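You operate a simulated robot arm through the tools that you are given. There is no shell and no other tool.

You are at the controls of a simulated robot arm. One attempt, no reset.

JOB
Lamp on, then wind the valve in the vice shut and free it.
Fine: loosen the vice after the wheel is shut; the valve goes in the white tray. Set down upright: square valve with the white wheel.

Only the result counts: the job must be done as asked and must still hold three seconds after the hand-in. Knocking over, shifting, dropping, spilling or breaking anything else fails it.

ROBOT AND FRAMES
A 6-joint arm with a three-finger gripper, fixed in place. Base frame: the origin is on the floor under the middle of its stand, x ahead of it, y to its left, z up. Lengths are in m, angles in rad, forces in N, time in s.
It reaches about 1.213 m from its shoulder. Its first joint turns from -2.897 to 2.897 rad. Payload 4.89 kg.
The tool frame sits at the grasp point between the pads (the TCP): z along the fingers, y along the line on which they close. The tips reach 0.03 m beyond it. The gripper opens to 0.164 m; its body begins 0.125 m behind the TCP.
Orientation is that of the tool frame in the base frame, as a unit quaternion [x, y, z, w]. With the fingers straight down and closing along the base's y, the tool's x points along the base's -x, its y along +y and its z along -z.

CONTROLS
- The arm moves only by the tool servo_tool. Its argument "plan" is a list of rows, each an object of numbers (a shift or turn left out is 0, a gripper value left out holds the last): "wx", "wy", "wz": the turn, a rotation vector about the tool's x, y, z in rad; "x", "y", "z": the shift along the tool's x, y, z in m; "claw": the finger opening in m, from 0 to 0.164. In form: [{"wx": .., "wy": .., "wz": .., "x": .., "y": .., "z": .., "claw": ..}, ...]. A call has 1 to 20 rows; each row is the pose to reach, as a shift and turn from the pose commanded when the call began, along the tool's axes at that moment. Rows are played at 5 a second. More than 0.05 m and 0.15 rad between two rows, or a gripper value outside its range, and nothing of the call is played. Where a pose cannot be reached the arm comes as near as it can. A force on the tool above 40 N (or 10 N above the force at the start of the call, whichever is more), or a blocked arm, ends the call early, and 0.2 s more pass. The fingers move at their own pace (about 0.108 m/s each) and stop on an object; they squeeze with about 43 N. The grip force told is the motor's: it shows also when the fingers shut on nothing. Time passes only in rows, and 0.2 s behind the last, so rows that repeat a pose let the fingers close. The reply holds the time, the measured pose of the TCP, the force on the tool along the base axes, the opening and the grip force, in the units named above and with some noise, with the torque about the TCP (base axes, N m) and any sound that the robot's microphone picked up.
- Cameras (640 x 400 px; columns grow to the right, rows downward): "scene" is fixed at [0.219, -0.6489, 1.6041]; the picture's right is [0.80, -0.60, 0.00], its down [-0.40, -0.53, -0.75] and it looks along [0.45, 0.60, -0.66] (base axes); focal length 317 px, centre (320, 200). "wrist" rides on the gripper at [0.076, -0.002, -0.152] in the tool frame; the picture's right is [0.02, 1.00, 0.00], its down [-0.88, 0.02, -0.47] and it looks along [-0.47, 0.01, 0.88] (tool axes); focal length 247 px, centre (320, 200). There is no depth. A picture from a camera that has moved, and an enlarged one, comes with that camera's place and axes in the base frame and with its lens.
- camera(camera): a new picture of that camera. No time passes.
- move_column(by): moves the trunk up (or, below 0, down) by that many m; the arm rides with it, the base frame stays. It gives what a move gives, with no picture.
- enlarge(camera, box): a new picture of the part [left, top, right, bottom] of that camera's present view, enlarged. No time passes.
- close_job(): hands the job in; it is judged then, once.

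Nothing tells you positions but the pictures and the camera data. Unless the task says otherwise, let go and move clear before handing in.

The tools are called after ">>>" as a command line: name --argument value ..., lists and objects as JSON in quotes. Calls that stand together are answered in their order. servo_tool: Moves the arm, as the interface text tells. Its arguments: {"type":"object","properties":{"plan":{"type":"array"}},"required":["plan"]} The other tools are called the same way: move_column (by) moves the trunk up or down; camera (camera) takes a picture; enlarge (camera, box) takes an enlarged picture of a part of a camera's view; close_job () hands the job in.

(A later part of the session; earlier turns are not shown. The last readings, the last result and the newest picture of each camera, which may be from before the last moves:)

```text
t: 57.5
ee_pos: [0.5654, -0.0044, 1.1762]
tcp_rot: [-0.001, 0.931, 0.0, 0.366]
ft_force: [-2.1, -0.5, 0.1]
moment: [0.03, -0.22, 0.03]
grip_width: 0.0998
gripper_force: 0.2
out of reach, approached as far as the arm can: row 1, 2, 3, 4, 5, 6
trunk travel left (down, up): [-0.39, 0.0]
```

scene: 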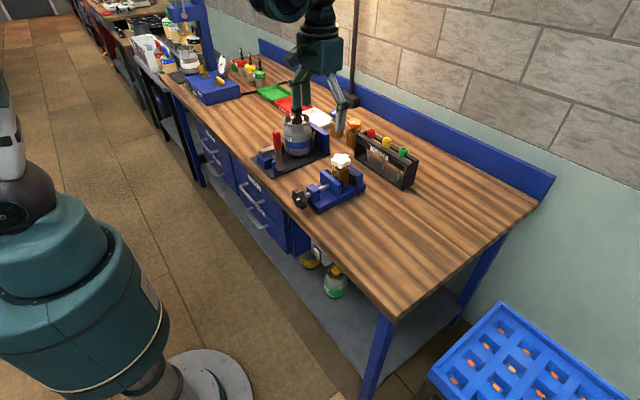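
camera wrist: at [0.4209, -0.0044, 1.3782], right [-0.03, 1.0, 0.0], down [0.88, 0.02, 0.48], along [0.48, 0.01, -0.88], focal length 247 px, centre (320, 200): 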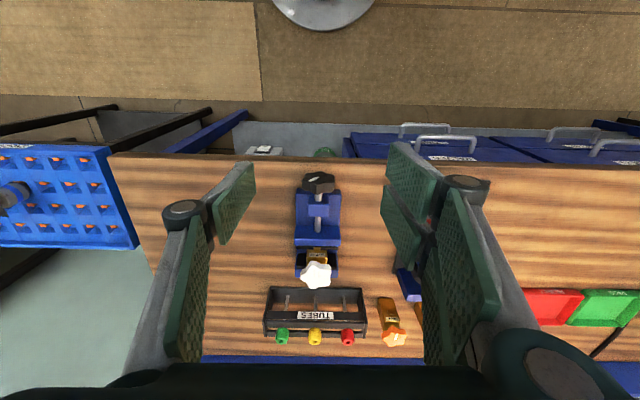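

The low position is out of reach with the trunk this high. I'll check the present commanded state with a null row before backing out and trying a lower trunk.

>>> servo_tool --plan '[{"x": 0.0}]'

>>> camera --camera "scene"

```text
t: 57.9
ee_pos: [0.5684, -0.004, 1.1746]
tcp_rot: [-0.002, 0.931, 0.001, 0.366]
ft_force: [1.3, 0.3, 0.0]
moment: [-0.02, 0.12, -0.02]
grip_width: 0.1
gripper_force: 0.0
trunk travel left (down, up): [-0.39, 0.0]
```

```text
taken
```

scene: 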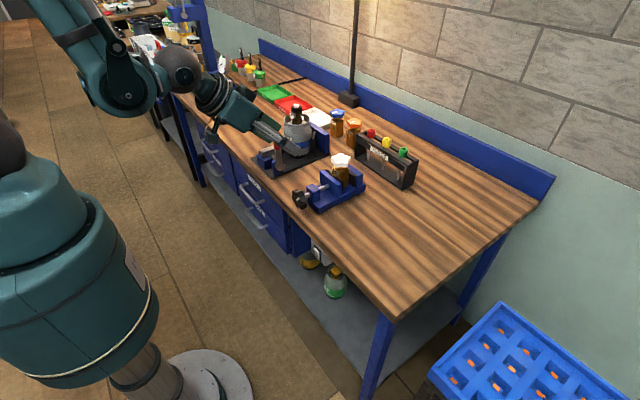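

>>> enlarge --camera "scene" --box '[0, 0, 640, 4]'

>>> enlarge --camera "scene" --box '[0, 0, 4, 400]'

```text
1.00 times, centred on (320, 2) of scene (not enlarged: the box is as wide or as high as the picture)
camera zoom: at [0.219, -0.6489, 1.6041], right [0.8, -0.6, 0.0], down [-0.4, -0.53, -0.75], along [0.45, 0.6, -0.66], focal length 317 px, centre (320, 398)
```

zoom: 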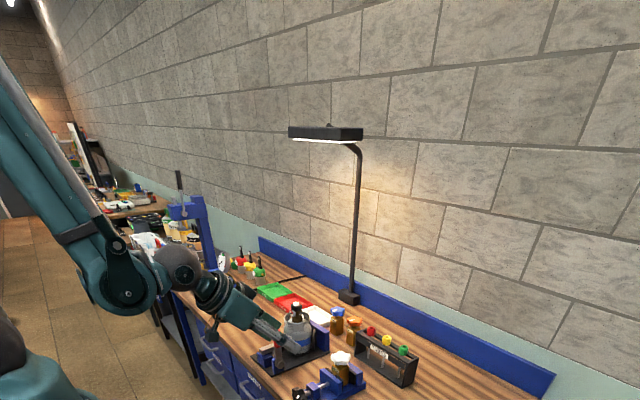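

```text
1.00 times, centred on (2, 200) of scene (not enlarged: the box is as wide or as high as the picture)
camera zoom: at [0.219, -0.6489, 1.6041], right [0.8, -0.6, 0.0], down [-0.4, -0.53, -0.75], along [0.45, 0.6, -0.66], focal length 317 px, centre (638, 200)
```

zoom: 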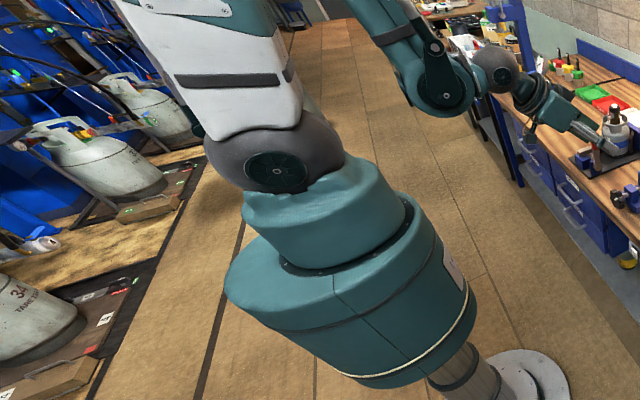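

The arm cannot point horizontally this close in, so I'll take the knob from above instead: fingers straddling its sides (closing along y) and then rolling the whole tool about the knob's x axis. First back to vertical above the knob, then lower the trunk.

>>> servo_tool --plan '[{"wy": 0.125, "x": -0.018, "z": -0.0116}, {"wy": 0.25, "x": -0.036, "z": -0.0232}, {"wy": 0.375, "x": -0.0543, "z": -0.0348}, {"wy": 0.5, "x": -0.0724, "z": -0.0464}, {"wy": 0.625, "x": -0.0905, "z": -0.058}, {"wy": 0.7494, "x": -0.1086, "z": -0.0696}, {"wy": 0.7494, "x": -0.1086, "z": -0.0696}]'

>>> move_column --by -0.2

>>> camera --camera "wrist"

```text
t: 59.5
ee_pos: [0.5956, -0.0051, 1.2975]
tcp_rot: [-0.002, 1.0, 0.0, 0.0]
ft_force: [1.0, -0.2, -0.4]
moment: [0.02, 0.18, 0.02]
grip_width: 0.1002
gripper_force: 0.0
trunk travel left (down, up): [-0.39, 0.0]
```

```text
t: 61.6
ee_pos: [0.5958, -0.0045, 1.0979]
tcp_rot: [-0.002, 1.0, 0.0, 0.0]
ft_force: [-1.1, -0.9, 0.8]
moment: [0.01, 0.04, 0.0]
grip_width: 0.0999
gripper_force: 0.0
trunk travel left (down, up): [-0.19, 0.2]
```

```text
taken
camera wrist: at [0.5184, -0.0082, 1.2502], right [-0.03, 1.0, 0.0], down [0.88, 0.02, 0.47], along [0.47, 0.01, -0.88], focal length 247 px, centre (320, 200)
```

wrist: 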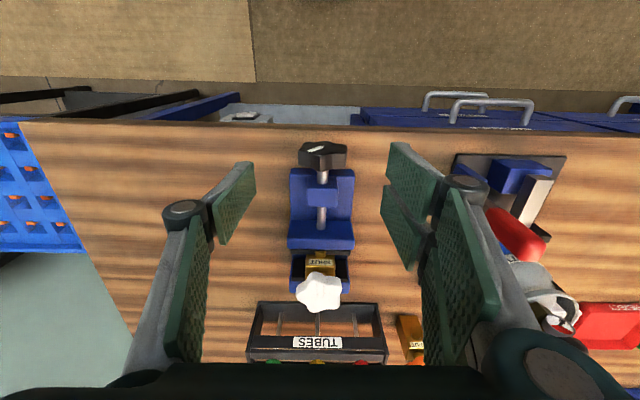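

Good vertical view of the knob from above. I'll zoom on it to measure position and lobes.

>>> enlarge --camera "wrist" --box '[280, 125, 370, 260]'

>>> enlarge --camera "wrist" --box '[292, 135, 352, 172]'

>>> enlarge --camera "scene" --box '[285, 165, 345, 215]'

```text
2.96 times, centred on (325, 192) of wrist
camera zoom: at [0.5184, -0.0082, 1.2502], right [-0.03, 1.0, 0.0], down [0.88, 0.02, 0.47], along [0.47, 0.01, -0.88], focal length 732 px, centre (305, 222)
```

zoom: 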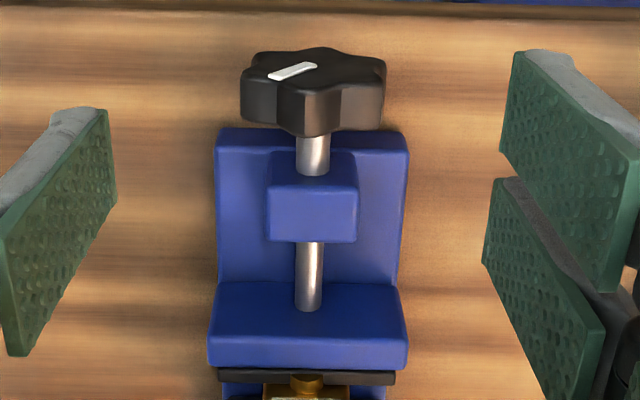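

```text
10.67 times, centred on (322, 154) of wrist
camera zoom: at [0.5184, -0.0082, 1.2502], right [-0.03, 1.0, 0.0], down [0.88, 0.02, 0.47], along [0.47, 0.01, -0.88], focal length 2634 px, centre (299, 696)
```

zoom: 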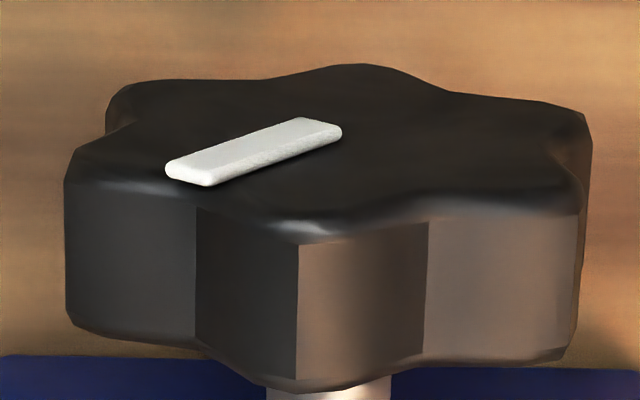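

```text
8.00 times, centred on (315, 190) of scene
camera zoom: at [0.219, -0.6489, 1.6041], right [0.8, -0.6, 0.0], down [-0.4, -0.53, -0.75], along [0.45, 0.6, -0.66], focal length 2533 px, centre (360, 280)
```

zoom: 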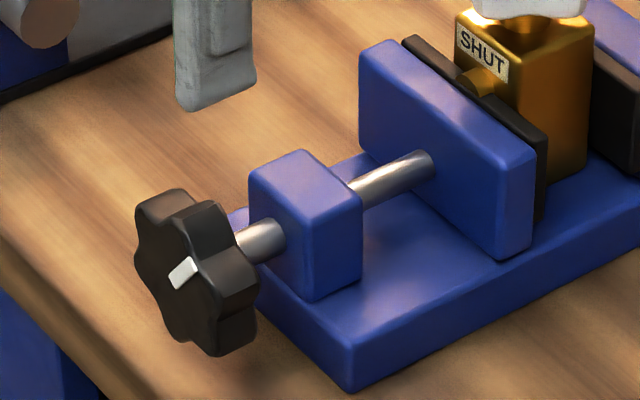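

The knob's front face centre is at (0.608, -0.003, 0.941), thickness to x≈0.631, with six lobes (radius ≈0.035). I'll grip with the tool leaning toward -y and roll toward upright (wx+ = loosening). First I raise the arm, lower the trunk for a better posture, and test the lean in free air.

>>> servo_tool --plan '[{"z": -0.04}, {"z": -0.08}, {"z": -0.12}, {"z": -0.15}, {"z": -0.15}]'

>>> move_column --by -0.14

>>> servo_tool --plan '[{"wx": -0.14}, {"wx": -0.28}, {"wx": -0.42}, {"wx": -0.56}, {"wx": -0.7}, {"wx": -0.84}, {"wx": -0.98}, {"wx": -1.1}, {"wx": -1.1}]'

>>> camera --camera "scene"

```text
t: 62.9
ee_pos: [0.5943, -0.002, 1.2474]
tcp_rot: [-0.001, 1.0, 0.001, 0.001]
ft_force: [-0.1, -0.1, 0.6]
moment: [0.0, -0.06, 0.0]
grip_width: 0.1001
gripper_force: 0.1
trunk travel left (down, up): [-0.19, 0.2]
```

```text
t: 64.5
ee_pos: [0.5929, -0.0028, 1.1072]
tcp_rot: [-0.002, 1.0, 0.0, 0.001]
ft_force: [0.1, 0.3, 0.1]
moment: [-0.01, -0.02, 0.02]
grip_width: 0.1001
gripper_force: 0.1
trunk travel left (down, up): [-0.05, 0.34]
```

```text
t: 66.5
ee_pos: [0.5946, -0.0035, 1.1074]
tcp_rot: [-0.002, 0.852, 0.523, 0.0]
ft_force: [0.2, 0.8, -0.5]
moment: [-0.05, -0.01, -0.04]
grip_width: 0.1002
gripper_force: 0.0
trunk travel left (down, up): [-0.05, 0.34]
```

```text
taken
```

scene: 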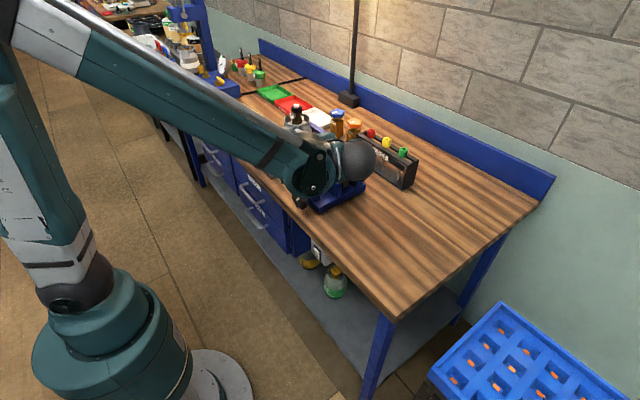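

The lean of -63° is reachable. I'll narrow the opening to 0.076 and move to a pre-approach point on the -y side of the knob, along the tool axis.

>>> servo_tool --plan '[{"wx": -0.002, "x": -0.0037, "y": -0.03, "z": -0.006, "claw": 0.076}, {"wx": -0.004, "x": -0.0074, "y": -0.06, "z": -0.012, "claw": 0.076}, {"wx": -0.006, "x": -0.011, "y": -0.09, "z": -0.018, "claw": 0.076}, {"wx": -0.008, "x": -0.0147, "y": -0.12, "z": -0.024, "claw": 0.076}, {"wx": -0.008, "x": -0.0184, "y": -0.1493, "z": -0.03, "claw": 0.076}, {"wx": -0.008, "x": -0.0184, "y": -0.1493, "z": -0.03, "claw": 0.076}]'

>>> camera --camera "wrist"

>>> enlarge --camera "scene" --box '[230, 120, 400, 250]'

```text
t: 67.9
ee_pos: [0.6244, -0.0748, 0.9887]
tcp_rot: [0.004, 0.854, 0.52, 0.01]
ft_force: [0.0, 0.3, 0.2]
moment: [-0.08, 0.04, 0.03]
grip_width: 0.0759
gripper_force: 0.0
out of reach, approached as far as the arm can: row 3, 4, 5, 6
trunk travel left (down, up): [-0.05, 0.34]
```

```text
taken
camera wrist: at [0.5453, -0.2111, 1.0558], right [-0.02, 0.46, 0.89], down [0.87, -0.43, 0.24], along [0.49, 0.78, -0.39], focal length 247 px, centre (320, 200)
```

wrist: 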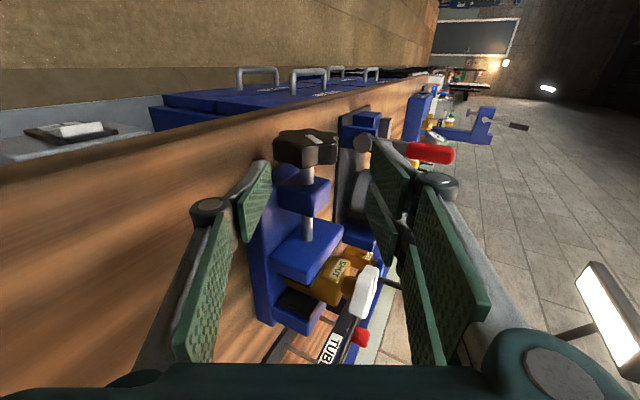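

```text
3.08 times, centred on (315, 185) of scene
camera zoom: at [0.219, -0.6489, 1.6041], right [0.8, -0.6, 0.0], down [-0.4, -0.53, -0.75], along [0.45, 0.6, -0.66], focal length 974 px, centre (335, 246)
```

zoom: 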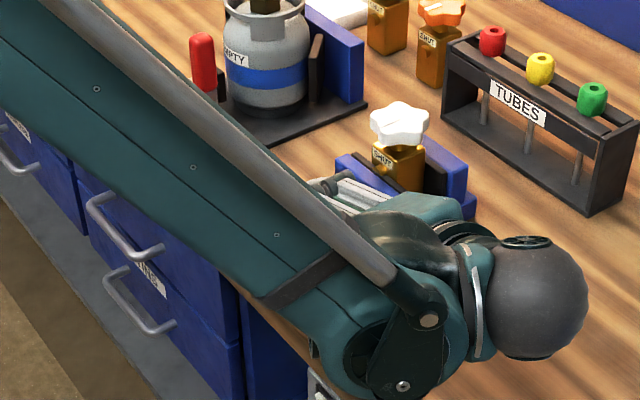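

It fell slightly short of that point (at the edge of its posture). I'll check whether the aligned approach line nearer the knob is reachable with this lean.

>>> servo_tool --plan '[{"x": 0.0057, "y": -0.003, "z": 0.007}, {"x": 0.0114, "y": -0.0105, "z": 0.0}]'

```text
t: 68.5
ee_pos: [0.6214, -0.0657, 0.9797]
tcp_rot: [0.002, 0.853, 0.522, 0.006]
ft_force: [1.0, 0.6, 1.0]
moment: [-0.02, 0.03, 0.02]
grip_width: 0.0759
gripper_force: 0.1
out of reach, approached as far as the arm can: row 1, 2
trunk travel left (down, up): [-0.05, 0.34]
```

I'll raise the hand 5 cm and take the trunk to its lowest, which should give the arm more freedom downward.

>>> servo_tool --plan '[{"y": 0.022, "z": -0.011}, {"y": 0.0446, "z": -0.0227}, {"y": 0.0446, "z": -0.0227}]'

>>> move_column --by -0.05

```text
t: 69.3
ee_pos: [0.6242, -0.0626, 1.0286]
tcp_rot: [0.001, 0.851, 0.524, 0.004]
ft_force: [-0.6, -0.6, -0.2]
moment: [0.05, 0.06, 0.03]
grip_width: 0.0758
gripper_force: 0.0
out of reach, approached as far as the arm can: row 1, 2, 3
trunk travel left (down, up): [-0.05, 0.34]
```

```text
t: 70.2
ee_pos: [0.6253, -0.0615, 0.9795]
tcp_rot: [0.0, 0.852, 0.523, 0.004]
ft_force: [0.9, -0.8, -0.8]
moment: [0.0, 0.01, -0.01]
grip_width: 0.0758
gripper_force: 0.0
trunk travel left (down, up): [0.0, 0.39]
```

I'll instead come in from the front: back out in x first, then line up with the knob axis at this lean, and finally slide in along +x over the knob.

>>> servo_tool --plan '[{"x": 0.038}, {"x": 0.075}, {"x": 0.075, "y": -0.002, "z": 0.0212, "wx": -0.003, "wy": 0.003, "wz": 0.002}, {"x": 0.075, "y": -0.005, "z": 0.0424, "wx": -0.007, "wy": 0.007, "wz": 0.004}, {"x": 0.075, "y": -0.0078, "z": 0.0635, "wx": -0.007, "wy": 0.007, "wz": 0.004}, {"x": 0.075, "y": -0.0078, "z": 0.0635, "wx": -0.007, "wy": 0.007, "wz": 0.004}]'

>>> camera --camera "wrist"

>>> enlarge --camera "scene" --box '[230, 120, 400, 250]'

```text
t: 71.6
ee_pos: [0.5512, -0.0074, 0.9421]
tcp_rot: [0.001, 0.85, 0.527, 0.0]
ft_force: [0.0, 0.0, -0.2]
moment: [0.03, -0.01, 0.0]
grip_width: 0.076
gripper_force: 0.0
out of reach, approached as far as the arm can: row 1, 2, 3, 4
trunk travel left (down, up): [0.0, 0.39]
```

```text
taken
camera wrist: at [0.4744, -0.1459, 1.0082], right [-0.02, 0.44, 0.9], down [0.88, -0.42, 0.23], along [0.47, 0.79, -0.38], focal length 247 px, centre (320, 200)
```

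wrist: 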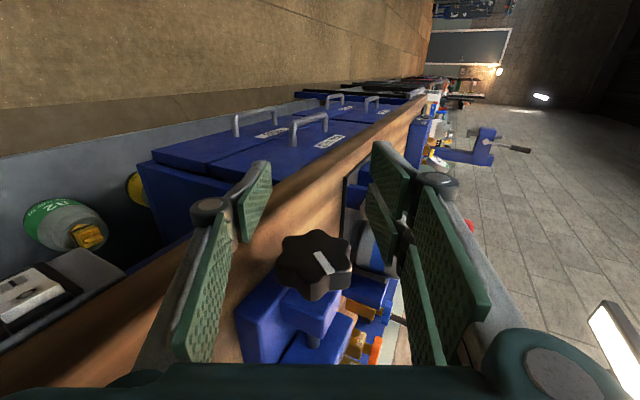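

```text
3.08 times, centred on (315, 185) of scene
camera zoom: at [0.219, -0.6489, 1.6041], right [0.8, -0.6, 0.0], down [-0.4, -0.53, -0.75], along [0.45, 0.6, -0.66], focal length 974 px, centre (335, 246)
```

zoom: 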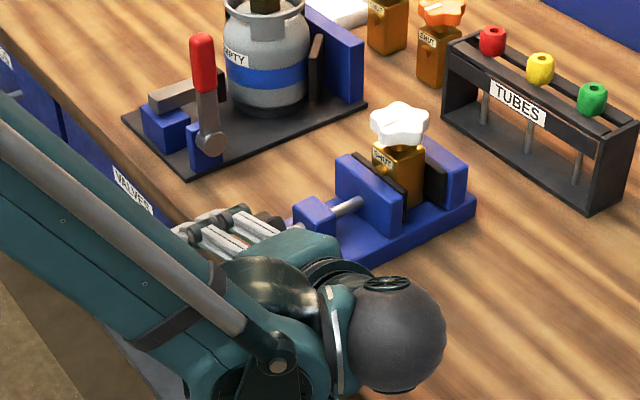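

The hand is lined up in front of the knob with the required lean. I'll zoom to verify the knob's offset from the tool axis.

>>> enlarge --camera "wrist" --box '[230, 180, 400, 330]'

>>> enlarge --camera "scene" --box '[270, 160, 345, 215]'

```text
2.67 times, centred on (315, 255) of wrist
camera zoom: at [0.4744, -0.1459, 1.0082], right [-0.02, 0.44, 0.9], down [0.88, -0.42, 0.23], along [0.47, 0.79, -0.38], focal length 659 px, centre (333, 53)
```

zoom: 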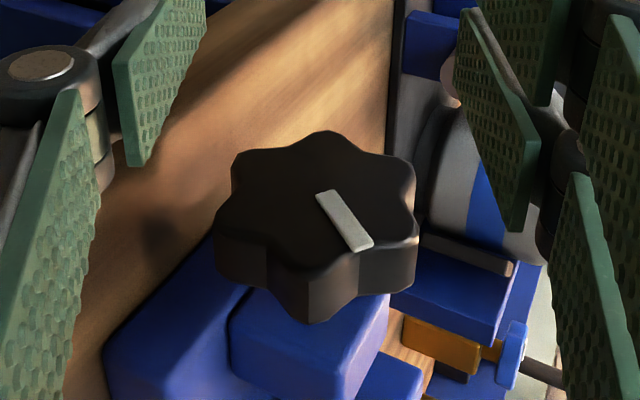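

```text
7.27 times, centred on (308, 188) of scene
camera zoom: at [0.219, -0.6489, 1.6041], right [0.8, -0.6, 0.0], down [-0.4, -0.53, -0.75], along [0.45, 0.6, -0.66], focal length 2303 px, centre (411, 291)
```

zoom: 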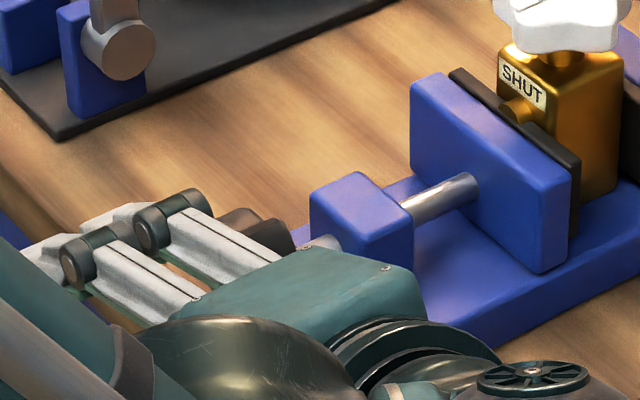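

The knob axis is about 4 mm toward the single-finger side. I'll shift 3 mm that way, back off 3 mm along the tool, then slide in +x over the knob while watching forces.

>>> servo_tool --plan '[{"y": -0.003, "z": -0.003}, {"x": -0.015, "y": -0.003, "z": -0.003}, {"x": -0.03, "y": -0.003, "z": -0.003}, {"x": -0.042, "y": -0.003, "z": -0.003}, {"x": -0.052, "y": -0.003, "z": -0.003}, {"x": -0.062, "y": -0.003, "z": -0.003}, {"x": -0.062, "y": -0.003, "z": -0.003}]'

>>> camera --camera "wrist"

>>> enlarge --camera "scene" --box '[270, 160, 345, 215]'

```text
t: 73.2
ee_pos: [0.6122, -0.0119, 0.9408]
tcp_rot: [0.001, 0.85, 0.527, 0.0]
ft_force: [-1.0, -0.6, -0.1]
moment: [-0.03, 0.0, 0.01]
grip_width: 0.0758
gripper_force: 0.1
trunk travel left (down, up): [0.0, 0.39]
```

```text
taken
camera wrist: at [0.536, -0.1505, 1.0082], right [-0.02, 0.44, 0.9], down [0.88, -0.42, 0.23], along [0.47, 0.79, -0.38], focal length 247 px, centre (320, 200)
```

wrist: 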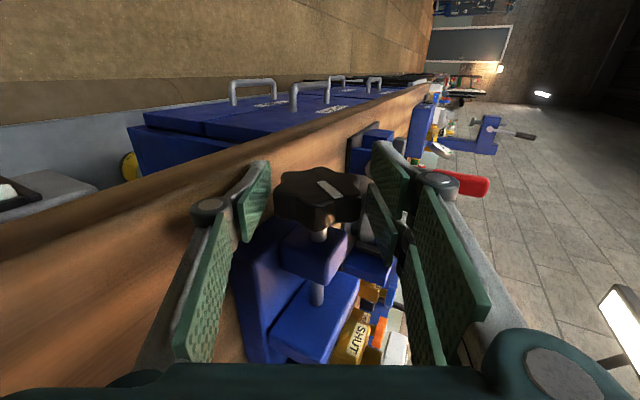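

```text
7.27 times, centred on (308, 188) of scene
camera zoom: at [0.219, -0.6489, 1.6041], right [0.8, -0.6, 0.0], down [-0.4, -0.53, -0.75], along [0.45, 0.6, -0.66], focal length 2303 px, centre (411, 291)
```

zoom: 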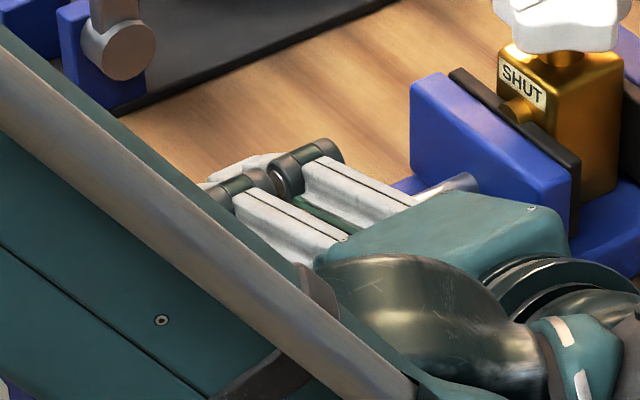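

No contact forces; the knob is now between the pads. Quick zoom to verify before closing.

>>> enlarge --camera "wrist" --box '[220, 130, 410, 270]'

```text
2.86 times, centred on (315, 200) of wrist
camera zoom: at [0.536, -0.1505, 1.0082], right [-0.02, 0.44, 0.9], down [0.88, -0.42, 0.23], along [0.47, 0.79, -0.38], focal length 706 px, centre (334, 200)
```

zoom: 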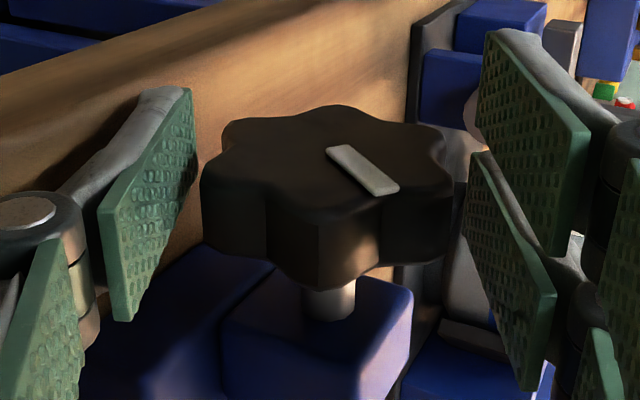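

The knob sits between the pads with two lobes facing each side, well aligned. I'll centre 2 mm and close.

>>> servo_tool --plan '[{"y": -0.002, "claw": 0.076}, {"y": -0.002, "claw": 0.05}, {"y": -0.002, "claw": 0.0}, {"y": -0.002, "claw": 0.0}, {"y": -0.002, "claw": 0.0}]'

>>> enlarge --camera "wrist" --box '[220, 130, 410, 270]'

```text
t: 74.4
ee_pos: [0.6122, -0.0116, 0.9421]
tcp_rot: [-0.001, 0.85, 0.527, 0.0]
ft_force: [14.3, 9.3, 34.4]
moment: [0.51, 0.18, -0.27]
grip_width: 0.0644
gripper_force: 44.5
trunk travel left (down, up): [0.0, 0.39]
```

```text
2.86 times, centred on (315, 200) of wrist
camera zoom: at [0.5357, -0.1508, 1.0071], right [-0.02, 0.44, 0.9], down [0.88, -0.42, 0.23], along [0.47, 0.79, -0.38], focal length 706 px, centre (334, 200)
```

zoom: 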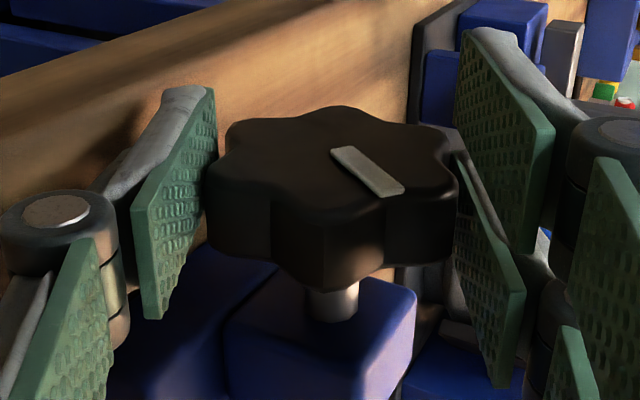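

Gripped at 0.064 m, but about 35 N of side load along the closing line means I'm 2 mm off centre. I'll relax that, then start rolling.

>>> servo_tool --plan '[{"x": -0.0005, "y": 0.001}, {"x": -0.0009, "y": 0.002}, {"x": -0.0009, "y": 0.002}]'

```text
t: 75.2
ee_pos: [0.611, -0.0121, 0.941]
tcp_rot: [0.001, 0.85, 0.526, 0.0]
ft_force: [2.3, -6.2, 1.5]
moment: [-0.02, -0.83, 0.06]
grip_width: 0.0644
gripper_force: 45.1
trunk travel left (down, up): [0.0, 0.39]
```

Balanced now. I'll roll the tool about the knob axis in the loosening direction (wx+), a first 0.3 rad, watching force and torque.

>>> servo_tool --plan '[{"wx": 0.06, "y": 0.00036}, {"wx": 0.12, "y": 0.00072, "z": 4e-05}, {"wx": 0.18, "y": 0.00107, "z": 0.0001}, {"wx": 0.24, "y": 0.00143, "z": 0.00017}, {"wx": 0.3, "y": 0.00177, "z": 0.00027}]'

>>> enlarge --camera "wrist" --box '[220, 130, 410, 270]'

```text
t: 76.3
ee_pos: [0.6118, -0.011, 0.9437]
tcp_rot: [0.001, 0.91, 0.415, 0.0]
ft_force: [-5.8, 6.5, 21.3]
moment: [0.26, 0.52, 0.09]
grip_width: 0.0641
gripper_force: 45.3
trunk travel left (down, up): [0.0, 0.39]
stopped in row 5: the force on the tool passed its limit at 45 N (the readings are from after the stop); the commanded pose is now the measured one
```

```text
2.86 times, centred on (315, 200) of wrist
camera zoom: at [0.536, -0.1278, 1.0424], right [-0.02, 0.66, 0.75], down [0.88, -0.34, 0.33], along [0.47, 0.67, -0.57], focal length 706 px, centre (334, 200)
```

zoom: 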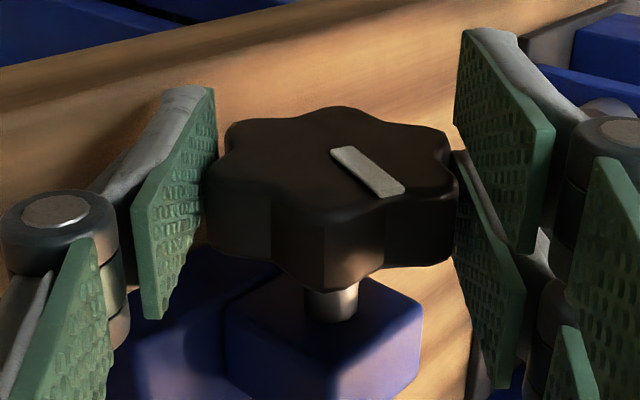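

The knob turns with the hand. The load built up upward, so I'll correct for it and continue the roll in smaller steps.

>>> servo_tool --plan '[{"wx": 0.03, "x": 0.0003, "y": 0.0014, "z": -0.0005}, {"wx": 0.08, "x": 0.0004, "y": 0.0018, "z": -0.0005}, {"wx": 0.13, "x": 0.0004, "y": 0.0022, "z": -0.0004}, {"wx": 0.18, "x": 0.0004, "y": 0.0026, "z": -0.0004}]'

```text
t: 77.3
ee_pos: [0.6129, -0.0086, 0.9452]
tcp_rot: [-0.001, 0.944, 0.331, 0.001]
ft_force: [-2.4, 30.9, 19.4]
moment: [0.5, 0.19, 0.16]
grip_width: 0.0645
gripper_force: 45.0
trunk travel left (down, up): [0.0, 0.39]
```

The reaction pattern shows that the knob axis is effectively about 15 mm ahead of the TCP along the fingers. I'll use that offset for the compensation from here on.

>>> servo_tool --plan '[{"wx": 0.04, "y": 0.0028, "z": 0.0003}, {"wx": 0.09, "y": 0.0036, "z": 0.0003}, {"wx": 0.14, "y": 0.0043, "z": 0.0004}, {"wx": 0.19, "y": 0.0051, "z": 0.0005}, {"wx": 0.24, "y": 0.0058, "z": 0.0007}]'

>>> enlarge --camera "wrist" --box '[220, 130, 410, 270]'

```text
t: 78.5
ee_pos: [0.6122, -0.0054, 0.9476]
tcp_rot: [0.001, 0.977, 0.215, 0.0]
ft_force: [-14.0, -13.8, -20.5]
moment: [-0.32, 0.49, -0.75]
grip_width: 0.0646
gripper_force: 45.1
trunk travel left (down, up): [0.0, 0.39]
```

```text
2.86 times, centred on (315, 200) of wrist
camera zoom: at [0.5359, -0.0723, 1.0849], right [-0.02, 0.91, 0.42], down [0.88, -0.18, 0.44], along [0.47, 0.38, -0.8], focal length 706 px, centre (334, 200)
```

zoom: 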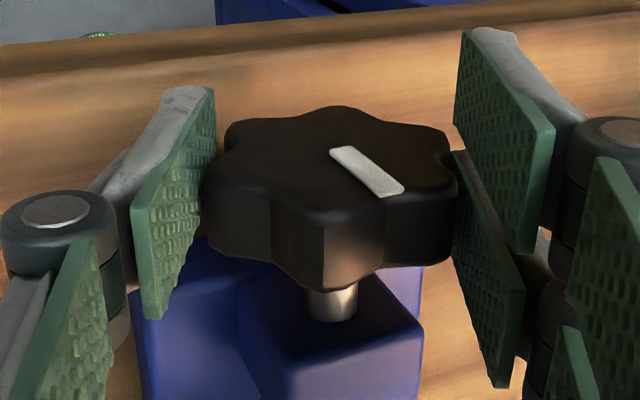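

The knob follows well; I overcompensated slightly. Updated offset estimate is about (−1.5, 11) mm, and I'll carry on rolling toward upright.

>>> servo_tool --plan '[{"wx": 0.05, "x": 0.0005, "y": -0.0001, "z": 0.0005}, {"wx": 0.1, "x": 0.0009, "y": -0.0002, "z": 0.001}, {"wx": 0.15, "x": 0.0009, "y": 0.0003, "z": 0.0011}, {"wx": 0.2, "x": 0.0009, "y": 0.0008, "z": 0.0013}, {"wx": 0.25, "x": 0.0009, "y": 0.0013, "z": 0.0015}, {"wx": 0.3, "x": 0.0009, "y": 0.0019, "z": 0.0017}]'

>>> enlarge --camera "scene" --box '[280, 140, 380, 215]'

```text
t: 80.0
ee_pos: [0.6121, -0.0015, 0.949]
tcp_rot: [0.0, 0.998, 0.067, 0.0]
ft_force: [11.1, -7.8, 17.0]
moment: [-0.08, -0.25, -0.41]
grip_width: 0.0643
gripper_force: 45.4
trunk travel left (down, up): [0.0, 0.39]
```

```text
5.33 times, centred on (330, 178) of scene
camera zoom: at [0.219, -0.6489, 1.6041], right [0.8, -0.6, 0.0], down [-0.4, -0.53, -0.75], along [0.45, 0.6, -0.66], focal length 1689 px, centre (267, 320)
```

zoom: 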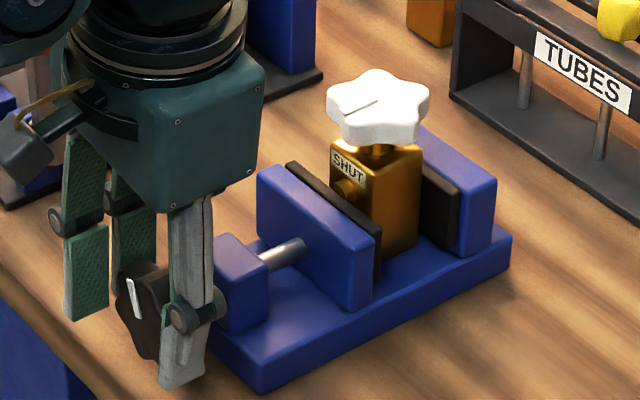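

The jaw has visibly drawn back from the valve. I'll continue the roll a bit past upright for more clearance.

>>> servo_tool --plan '[{"wx": 0.05, "x": -0.0003, "y": 0.0004, "z": -0.0005}, {"wx": 0.1, "x": -0.0006, "y": 0.0008, "z": -0.0011}, {"wx": 0.15, "x": -0.0006, "y": 0.0013, "z": -0.0011}, {"wx": 0.2, "x": -0.0006, "y": 0.0019, "z": -0.001}, {"wx": 0.25, "x": -0.0006, "y": 0.0024, "z": -0.0009}, {"wx": 0.3, "x": -0.0006, "y": 0.0029, "z": -0.0008}, {"wx": 0.35, "x": -0.0006, "y": 0.0034, "z": -0.0006}]'

>>> enlarge --camera "scene" --box '[280, 140, 380, 215]'

>>> camera --camera "wrist"

```text
t: 81.5
ee_pos: [0.6133, 0.0028, 0.9483]
tcp_rot: [0.0, 0.994, -0.108, 0.0]
ft_force: [6.5, 30.6, -13.1]
moment: [0.42, -0.1, -0.2]
grip_width: 0.0643
gripper_force: 44.9
trunk travel left (down, up): [0.0, 0.39]
```

```text
5.33 times, centred on (330, 178) of scene
camera zoom: at [0.219, -0.6489, 1.6041], right [0.8, -0.6, 0.0], down [-0.4, -0.53, -0.75], along [0.45, 0.6, -0.66], focal length 1689 px, centre (267, 320)
```

zoom: 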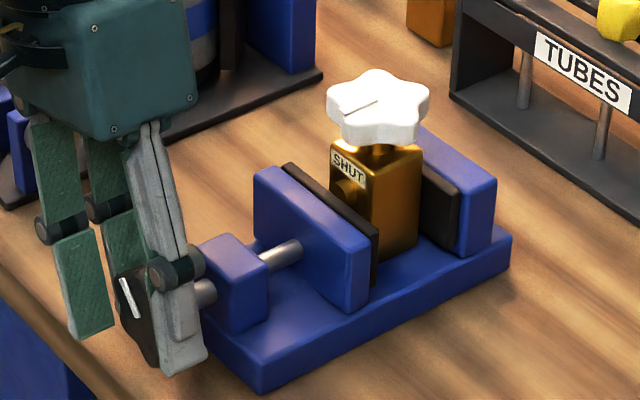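

```text
taken
camera wrist: at [0.5358, 0.0324, 1.0973], right [-0.02, 0.98, -0.21], down [0.88, 0.12, 0.46], along [0.47, -0.18, -0.86], focal length 247 px, centre (320, 200)
```

wrist: 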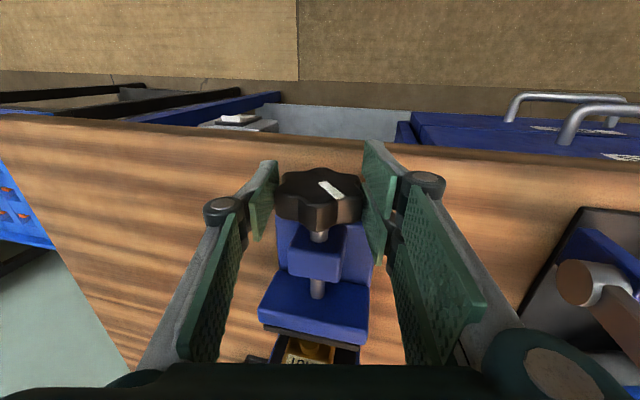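

The jaw gap keeps growing (about 1 cm now). I'll add a little more rotation and then release the knob.

>>> servo_tool --plan '[{"wx": 0.05, "x": -0.0002, "y": 0.0015, "z": 0.0002}, {"wx": 0.1, "x": -0.0004, "y": 0.0031, "z": 0.0004}, {"wx": 0.15, "x": -0.0004, "y": 0.0036, "z": 0.0004}, {"wx": 0.2, "x": -0.0004, "y": 0.0041, "z": 0.0005}, {"wx": 0.25, "x": -0.0004, "y": 0.0046, "z": 0.0006}]'

>>> enlarge --camera "scene" --box '[280, 140, 380, 215]'

```text
t: 82.8
ee_pos: [0.6124, 0.0058, 0.9475]
tcp_rot: [-0.001, 0.973, -0.232, 0.0]
ft_force: [2.3, 29.8, 5.1]
moment: [0.3, -0.22, -0.22]
grip_width: 0.0641
gripper_force: 45.3
trunk travel left (down, up): [0.0, 0.39]
```

```text
5.33 times, centred on (330, 178) of scene
camera zoom: at [0.219, -0.6489, 1.6041], right [0.8, -0.6, 0.0], down [-0.4, -0.53, -0.75], along [0.45, 0.6, -0.66], focal length 1689 px, centre (267, 320)
```

zoom: 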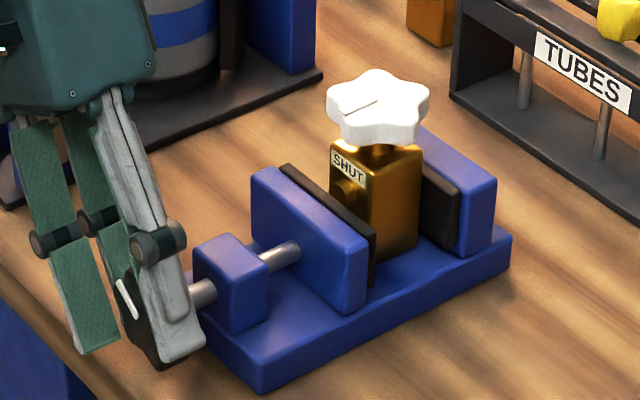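

The knob has turned about 90° and the jaw stands clear of the valve. I'll open, retreat along the tool axis, and return to upright to measure the gap.

>>> servo_tool --plan '[{"claw": 0.078}, {"claw": 0.078}, {"z": -0.03, "claw": 0.078}, {"z": -0.07, "claw": 0.078}, {"z": -0.11, "claw": 0.078}, {"z": -0.14, "claw": 0.078}, {"z": -0.14, "claw": 0.078}]'

```text
t: 84.3
ee_pos: [0.6127, 0.0639, 1.0736]
tcp_rot: [0.0, 0.973, -0.231, 0.0]
ft_force: [0.6, -0.4, -0.8]
moment: [0.05, 0.03, -0.05]
grip_width: 0.078
gripper_force: 0.0
trunk travel left (down, up): [0.0, 0.39]
```

>>> servo_tool --plan '[{"wx": -0.093, "x": -0.0134, "y": -0.0234, "z": -0.0167}, {"wx": -0.186, "x": -0.0268, "y": -0.0468, "z": -0.0334}, {"wx": -0.28, "x": -0.04, "y": -0.07, "z": -0.05}, {"wx": -0.373, "x": -0.0536, "y": -0.0936, "z": -0.0667}, {"wx": -0.466, "x": -0.067, "y": -0.117, "z": -0.0834}, {"wx": -0.466, "x": -0.067, "y": -0.117, "z": -0.0834}]'

>>> camera --camera "wrist"

>>> enlarge --camera "wrist" --box '[270, 100, 370, 260]'

>>> enlarge --camera "scene" --box '[280, 140, 380, 215]'

```text
t: 85.8
ee_pos: [0.6799, -0.0035, 1.198]
tcp_rot: [0.0, 1.0, 0.0, 0.0]
ft_force: [0.1, 0.5, -0.4]
moment: [-0.11, -0.04, -0.01]
grip_width: 0.078
gripper_force: 0.0
trunk travel left (down, up): [0.0, 0.39]
```

```text
taken
camera wrist: at [0.6037, -0.0054, 1.3504], right [-0.02, 1.0, 0.0], down [0.88, 0.02, 0.47], along [0.47, 0.01, -0.88], focal length 247 px, centre (320, 200)
```

wrist: 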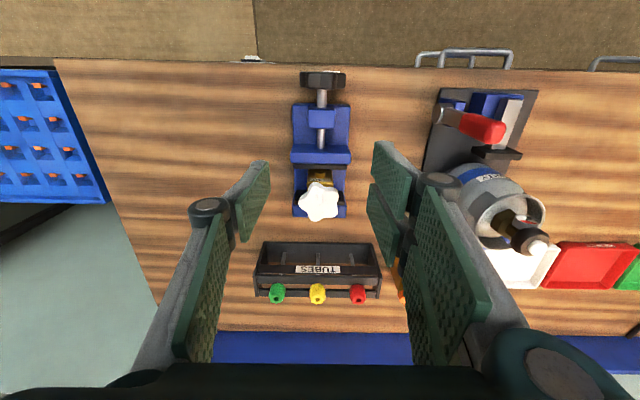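

```text
2.50 times, centred on (320, 180) of wrist
camera zoom: at [0.6037, -0.0054, 1.3504], right [-0.02, 1.0, 0.0], down [0.88, 0.02, 0.47], along [0.47, 0.01, -0.88], focal length 617 px, centre (320, 250)
```

zoom: 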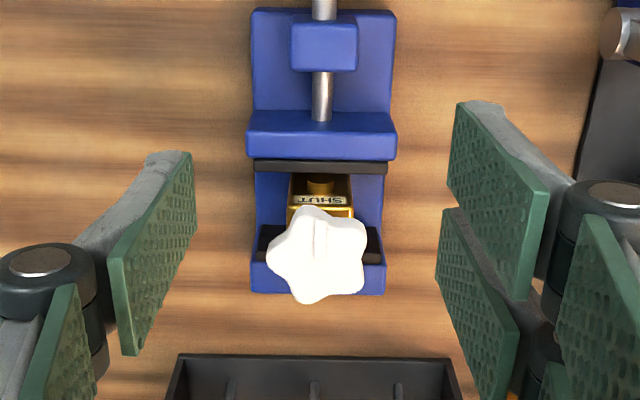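

```text
5.33 times, centred on (330, 178) of scene
camera zoom: at [0.219, -0.6489, 1.6041], right [0.8, -0.6, 0.0], down [-0.4, -0.53, -0.75], along [0.45, 0.6, -0.66], focal length 1689 px, centre (267, 320)
```

zoom: 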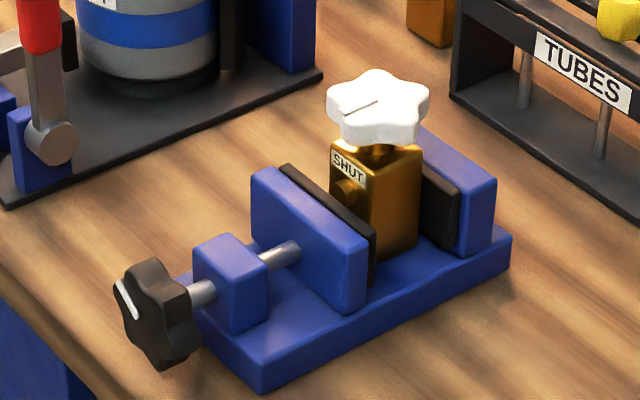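

The jaw is clear of the valve by about 1.2 cm and the mark points at SHUT. Next is transferring it. Before gripping, I'll check with an empty hand that the arm reaches over the white tray (centre about (1.03, 0.485)) with a vertical tool, keeping below the lamp and clear of the cylinder.

>>> move_column --by 0.28

>>> servo_tool --plan '[{"x": -0.03, "z": 0.03}, {"x": -0.06, "z": 0.06}, {"x": -0.09, "z": 0.09}, {"x": -0.12, "z": 0.12}, {"x": -0.15, "z": 0.15}, {"x": -0.18, "z": 0.18}, {"x": -0.21, "y": 0.02, "z": 0.21}, {"x": -0.235, "y": 0.05, "z": 0.24}, {"x": -0.25, "y": 0.09, "z": 0.26}, {"x": -0.26, "y": 0.13, "z": 0.28}, {"x": -0.27, "y": 0.17, "z": 0.28}, {"x": -0.28, "y": 0.21, "z": 0.28}]'

```text
t: 88.6
ee_pos: [0.6813, -0.002, 1.4773]
tcp_rot: [0.001, 1.0, 0.0, 0.0]
ft_force: [-0.6, 0.5, 0.4]
moment: [-0.03, 0.0, 0.0]
grip_width: 0.078
gripper_force: 0.0
trunk travel left (down, up): [-0.28, 0.11]
```

```text
t: 91.2
ee_pos: [0.9612, 0.2062, 1.2006]
tcp_rot: [-0.001, 1.0, 0.0, 0.0]
ft_force: [0.1, -1.7, -0.3]
moment: [0.16, -0.03, 0.02]
grip_width: 0.078
gripper_force: 0.1
trunk travel left (down, up): [-0.28, 0.11]
```

Reached (0.96, 0.21, 1.20). I'll take a look at the tray from here.

>>> camera --camera "wrist"

>>> camera --camera "scene"

```text
taken
camera wrist: at [0.8848, 0.2036, 1.3531], right [-0.02, 1.0, 0.0], down [0.88, 0.02, 0.47], along [0.47, 0.01, -0.88], focal length 247 px, centre (320, 200)
```

wrist: 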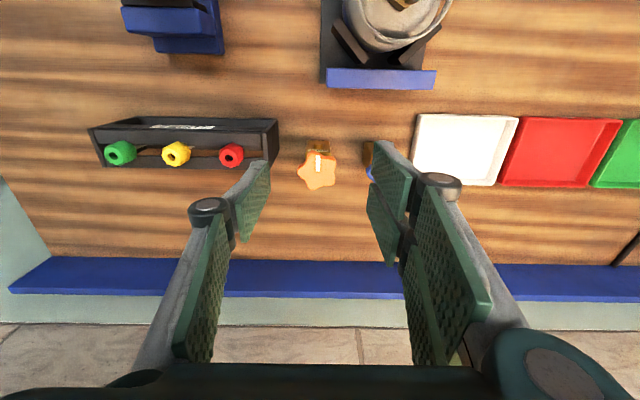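

```text
taken
```

scene: 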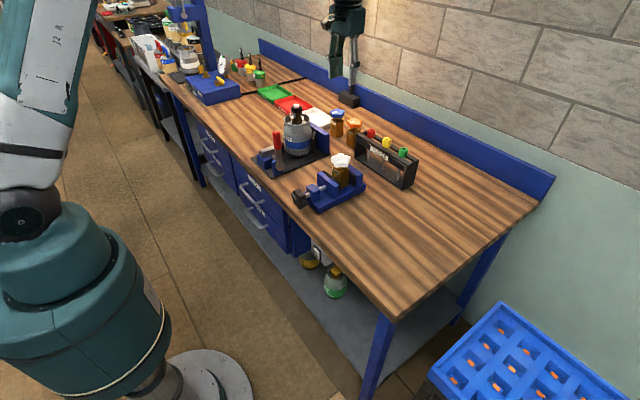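

The tray spans about x 0.953–1.087, y 0.385–0.567, so I'll aim for (1.01, 0.476). Now I test reach there.

>>> servo_tool --plan '[{"x": -0.007, "y": 0.039}, {"x": -0.014, "y": 0.077}, {"x": -0.021, "y": 0.116}, {"x": -0.028, "y": 0.154}, {"x": -0.035, "y": 0.193}, {"x": -0.042, "y": 0.231}, {"x": -0.049, "y": 0.27}, {"x": -0.049, "y": 0.27}]'

>>> camera --camera "wrist"

```text
t: 93.0
ee_pos: [1.0101, 0.4812, 1.1984]
tcp_rot: [-0.001, 1.0, 0.0, 0.0]
ft_force: [0.0, 1.7, -0.5]
moment: [-0.16, 0.05, -0.03]
grip_width: 0.078
gripper_force: 0.0
trunk travel left (down, up): [-0.28, 0.11]
```

```text
taken
camera wrist: at [0.9341, 0.4772, 1.3496], right [-0.02, 1.0, 0.0], down [0.88, 0.02, 0.47], along [0.47, 0.01, -0.88], focal length 247 px, centre (320, 200)
```

wrist: 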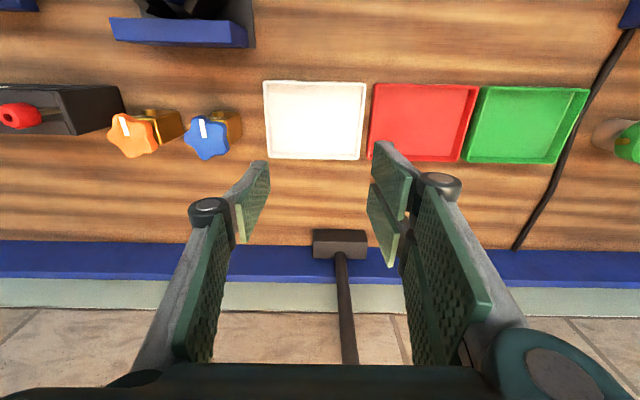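

A vertical tool reaches the tray. The tray centre from here is about (1.02, 0.469). I'll go back over the vice by the same path to pick up the valve.

>>> servo_tool --plan '[{"x": 0.007, "y": -0.039}, {"x": 0.014, "y": -0.079}, {"x": 0.021, "y": -0.118}, {"x": 0.028, "y": -0.157}, {"x": 0.035, "y": -0.196}, {"x": 0.042, "y": -0.236}, {"x": 0.049, "y": -0.275}, {"x": 0.073, "y": -0.305}, {"x": 0.098, "y": -0.335}, {"x": 0.122, "y": -0.364}, {"x": 0.147, "y": -0.394}, {"x": 0.171, "y": -0.424}, {"x": 0.196, "y": -0.453}, {"x": 0.22, "y": -0.483}, {"x": 0.22, "y": -0.483}]'

>>> camera --camera "wrist"

>>> enlarge --camera "wrist" --box '[275, 90, 365, 170]'

```text
t: 96.2
ee_pos: [0.7888, -0.0057, 1.1972]
tcp_rot: [0.0, 1.0, 0.0, 0.0]
ft_force: [-1.0, -0.2, 0.4]
moment: [0.07, -0.13, -0.02]
grip_width: 0.0783
gripper_force: 0.2
trunk travel left (down, up): [-0.28, 0.11]
```

```text
taken
camera wrist: at [0.7129, -0.0083, 1.3496], right [-0.02, 1.0, 0.0], down [0.88, 0.02, 0.47], along [0.47, 0.01, -0.88], focal length 247 px, centre (320, 200)
```

wrist: 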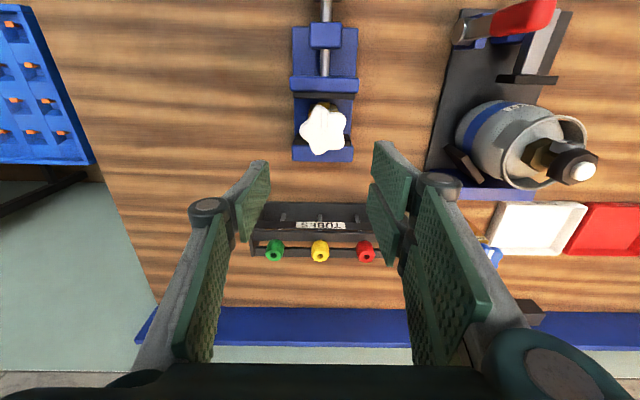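

```text
5.00 times, centred on (320, 130) of wrist
camera zoom: at [0.7129, -0.0083, 1.3496], right [-0.02, 1.0, 0.0], down [0.88, 0.02, 0.47], along [0.47, 0.01, -0.88], focal length 1235 px, centre (320, 550)
```

zoom: 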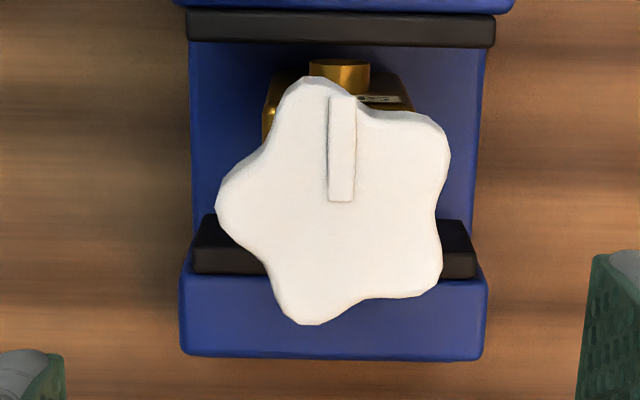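

The wheel is still centred at (0.787, -0.001) with its mark toward SHUT, and a lobe faces the single finger squarely. I'll descend to grip the wheel again (TCP z≈1.020).

>>> servo_tool --plan '[{"x": 0.0015, "y": 0.0015, "z": 0.02, "claw": 0.092}, {"x": 0.0015, "y": 0.0015, "z": 0.06, "claw": 0.092}, {"x": 0.0015, "y": 0.0015, "z": 0.1, "claw": 0.092}, {"x": 0.0015, "y": 0.0015, "z": 0.135, "claw": 0.092}, {"x": 0.0015, "y": 0.0015, "z": 0.16, "claw": 0.092}, {"x": 0.0015, "y": 0.0015, "z": 0.177, "claw": 0.092}, {"x": 0.0015, "y": 0.0015, "z": 0.177, "claw": 0.092}]'

>>> enlarge --camera "wrist" --box '[240, 120, 400, 250]'

>>> enlarge --camera "scene" --box '[310, 135, 380, 190]'

```text
t: 97.8
ee_pos: [0.7876, -0.0037, 1.0206]
tcp_rot: [0.0, 1.0, -0.001, 0.0]
ft_force: [0.9, 0.5, 0.1]
moment: [0.0, 0.04, 0.0]
grip_width: 0.0919
gripper_force: 0.0
trunk travel left (down, up): [-0.28, 0.11]
```

```text
3.08 times, centred on (320, 185) of wrist
camera zoom: at [0.7106, -0.0071, 1.1728], right [-0.02, 1.0, 0.0], down [0.88, 0.02, 0.47], along [0.47, 0.01, -0.88], focal length 760 px, centre (320, 246)
```

zoom: 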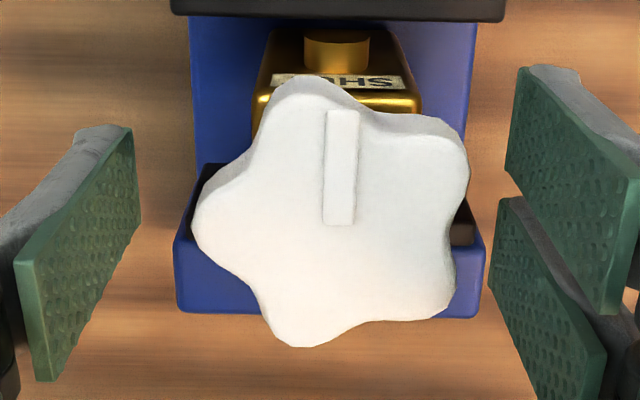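

```text
7.27 times, centred on (345, 162) of scene
camera zoom: at [0.219, -0.6489, 1.6041], right [0.8, -0.6, 0.0], down [-0.4, -0.53, -0.75], along [0.45, 0.6, -0.66], focal length 2303 px, centre (138, 473)
```

zoom: 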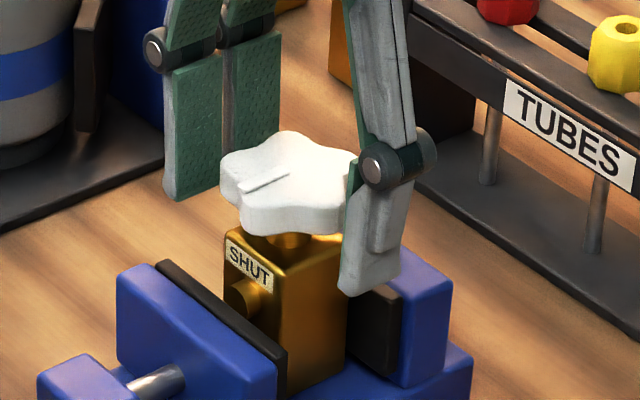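

Gaps to both pads are even (~12 mm). Closing gently now.

>>> servo_tool --plan '[{"claw": 0.075}, {"claw": 0.066}, {"claw": 0.06}, {"claw": 0.05}, {"claw": 0.03}, {"claw": 0.03}]'

>>> enlarge --camera "wrist" --box '[240, 120, 400, 250]'

>>> enlarge --camera "scene" --box '[310, 135, 380, 190]'

```text
t: 99.2
ee_pos: [0.7874, -0.0042, 1.0214]
tcp_rot: [-0.001, 1.0, 0.0, 0.001]
ft_force: [0.5, 1.7, 1.0]
moment: [0.13, -0.01, 0.01]
grip_width: 0.0594
gripper_force: 43.4
trunk travel left (down, up): [-0.28, 0.11]
```

```text
3.08 times, centred on (320, 185) of wrist
camera zoom: at [0.7104, -0.007, 1.1732], right [-0.02, 1.0, 0.0], down [0.88, 0.02, 0.47], along [0.47, 0.01, -0.88], focal length 760 px, centre (320, 246)
```

zoom: 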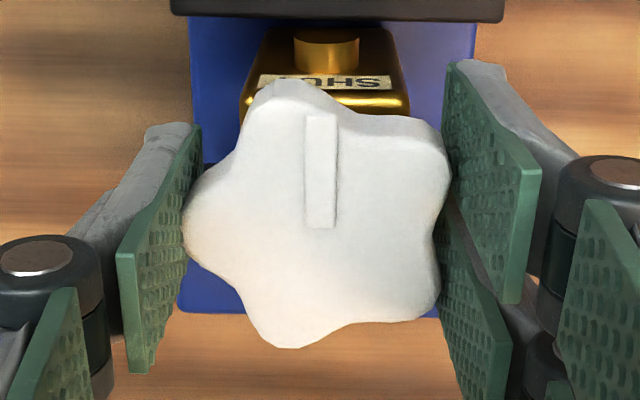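

```text
7.27 times, centred on (345, 162) of scene
camera zoom: at [0.219, -0.6489, 1.6041], right [0.8, -0.6, 0.0], down [-0.4, -0.53, -0.75], along [0.45, 0.6, -0.66], focal length 2303 px, centre (138, 473)
```

zoom: 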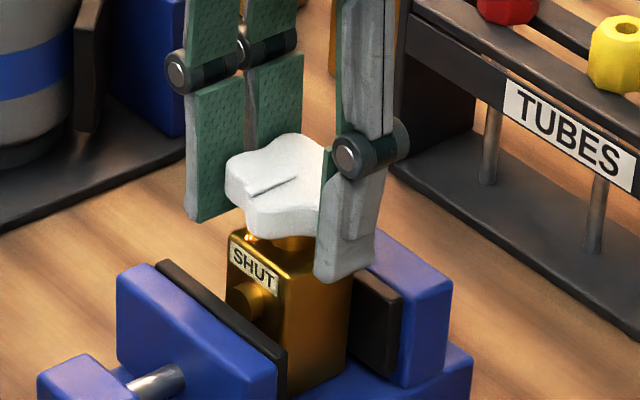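

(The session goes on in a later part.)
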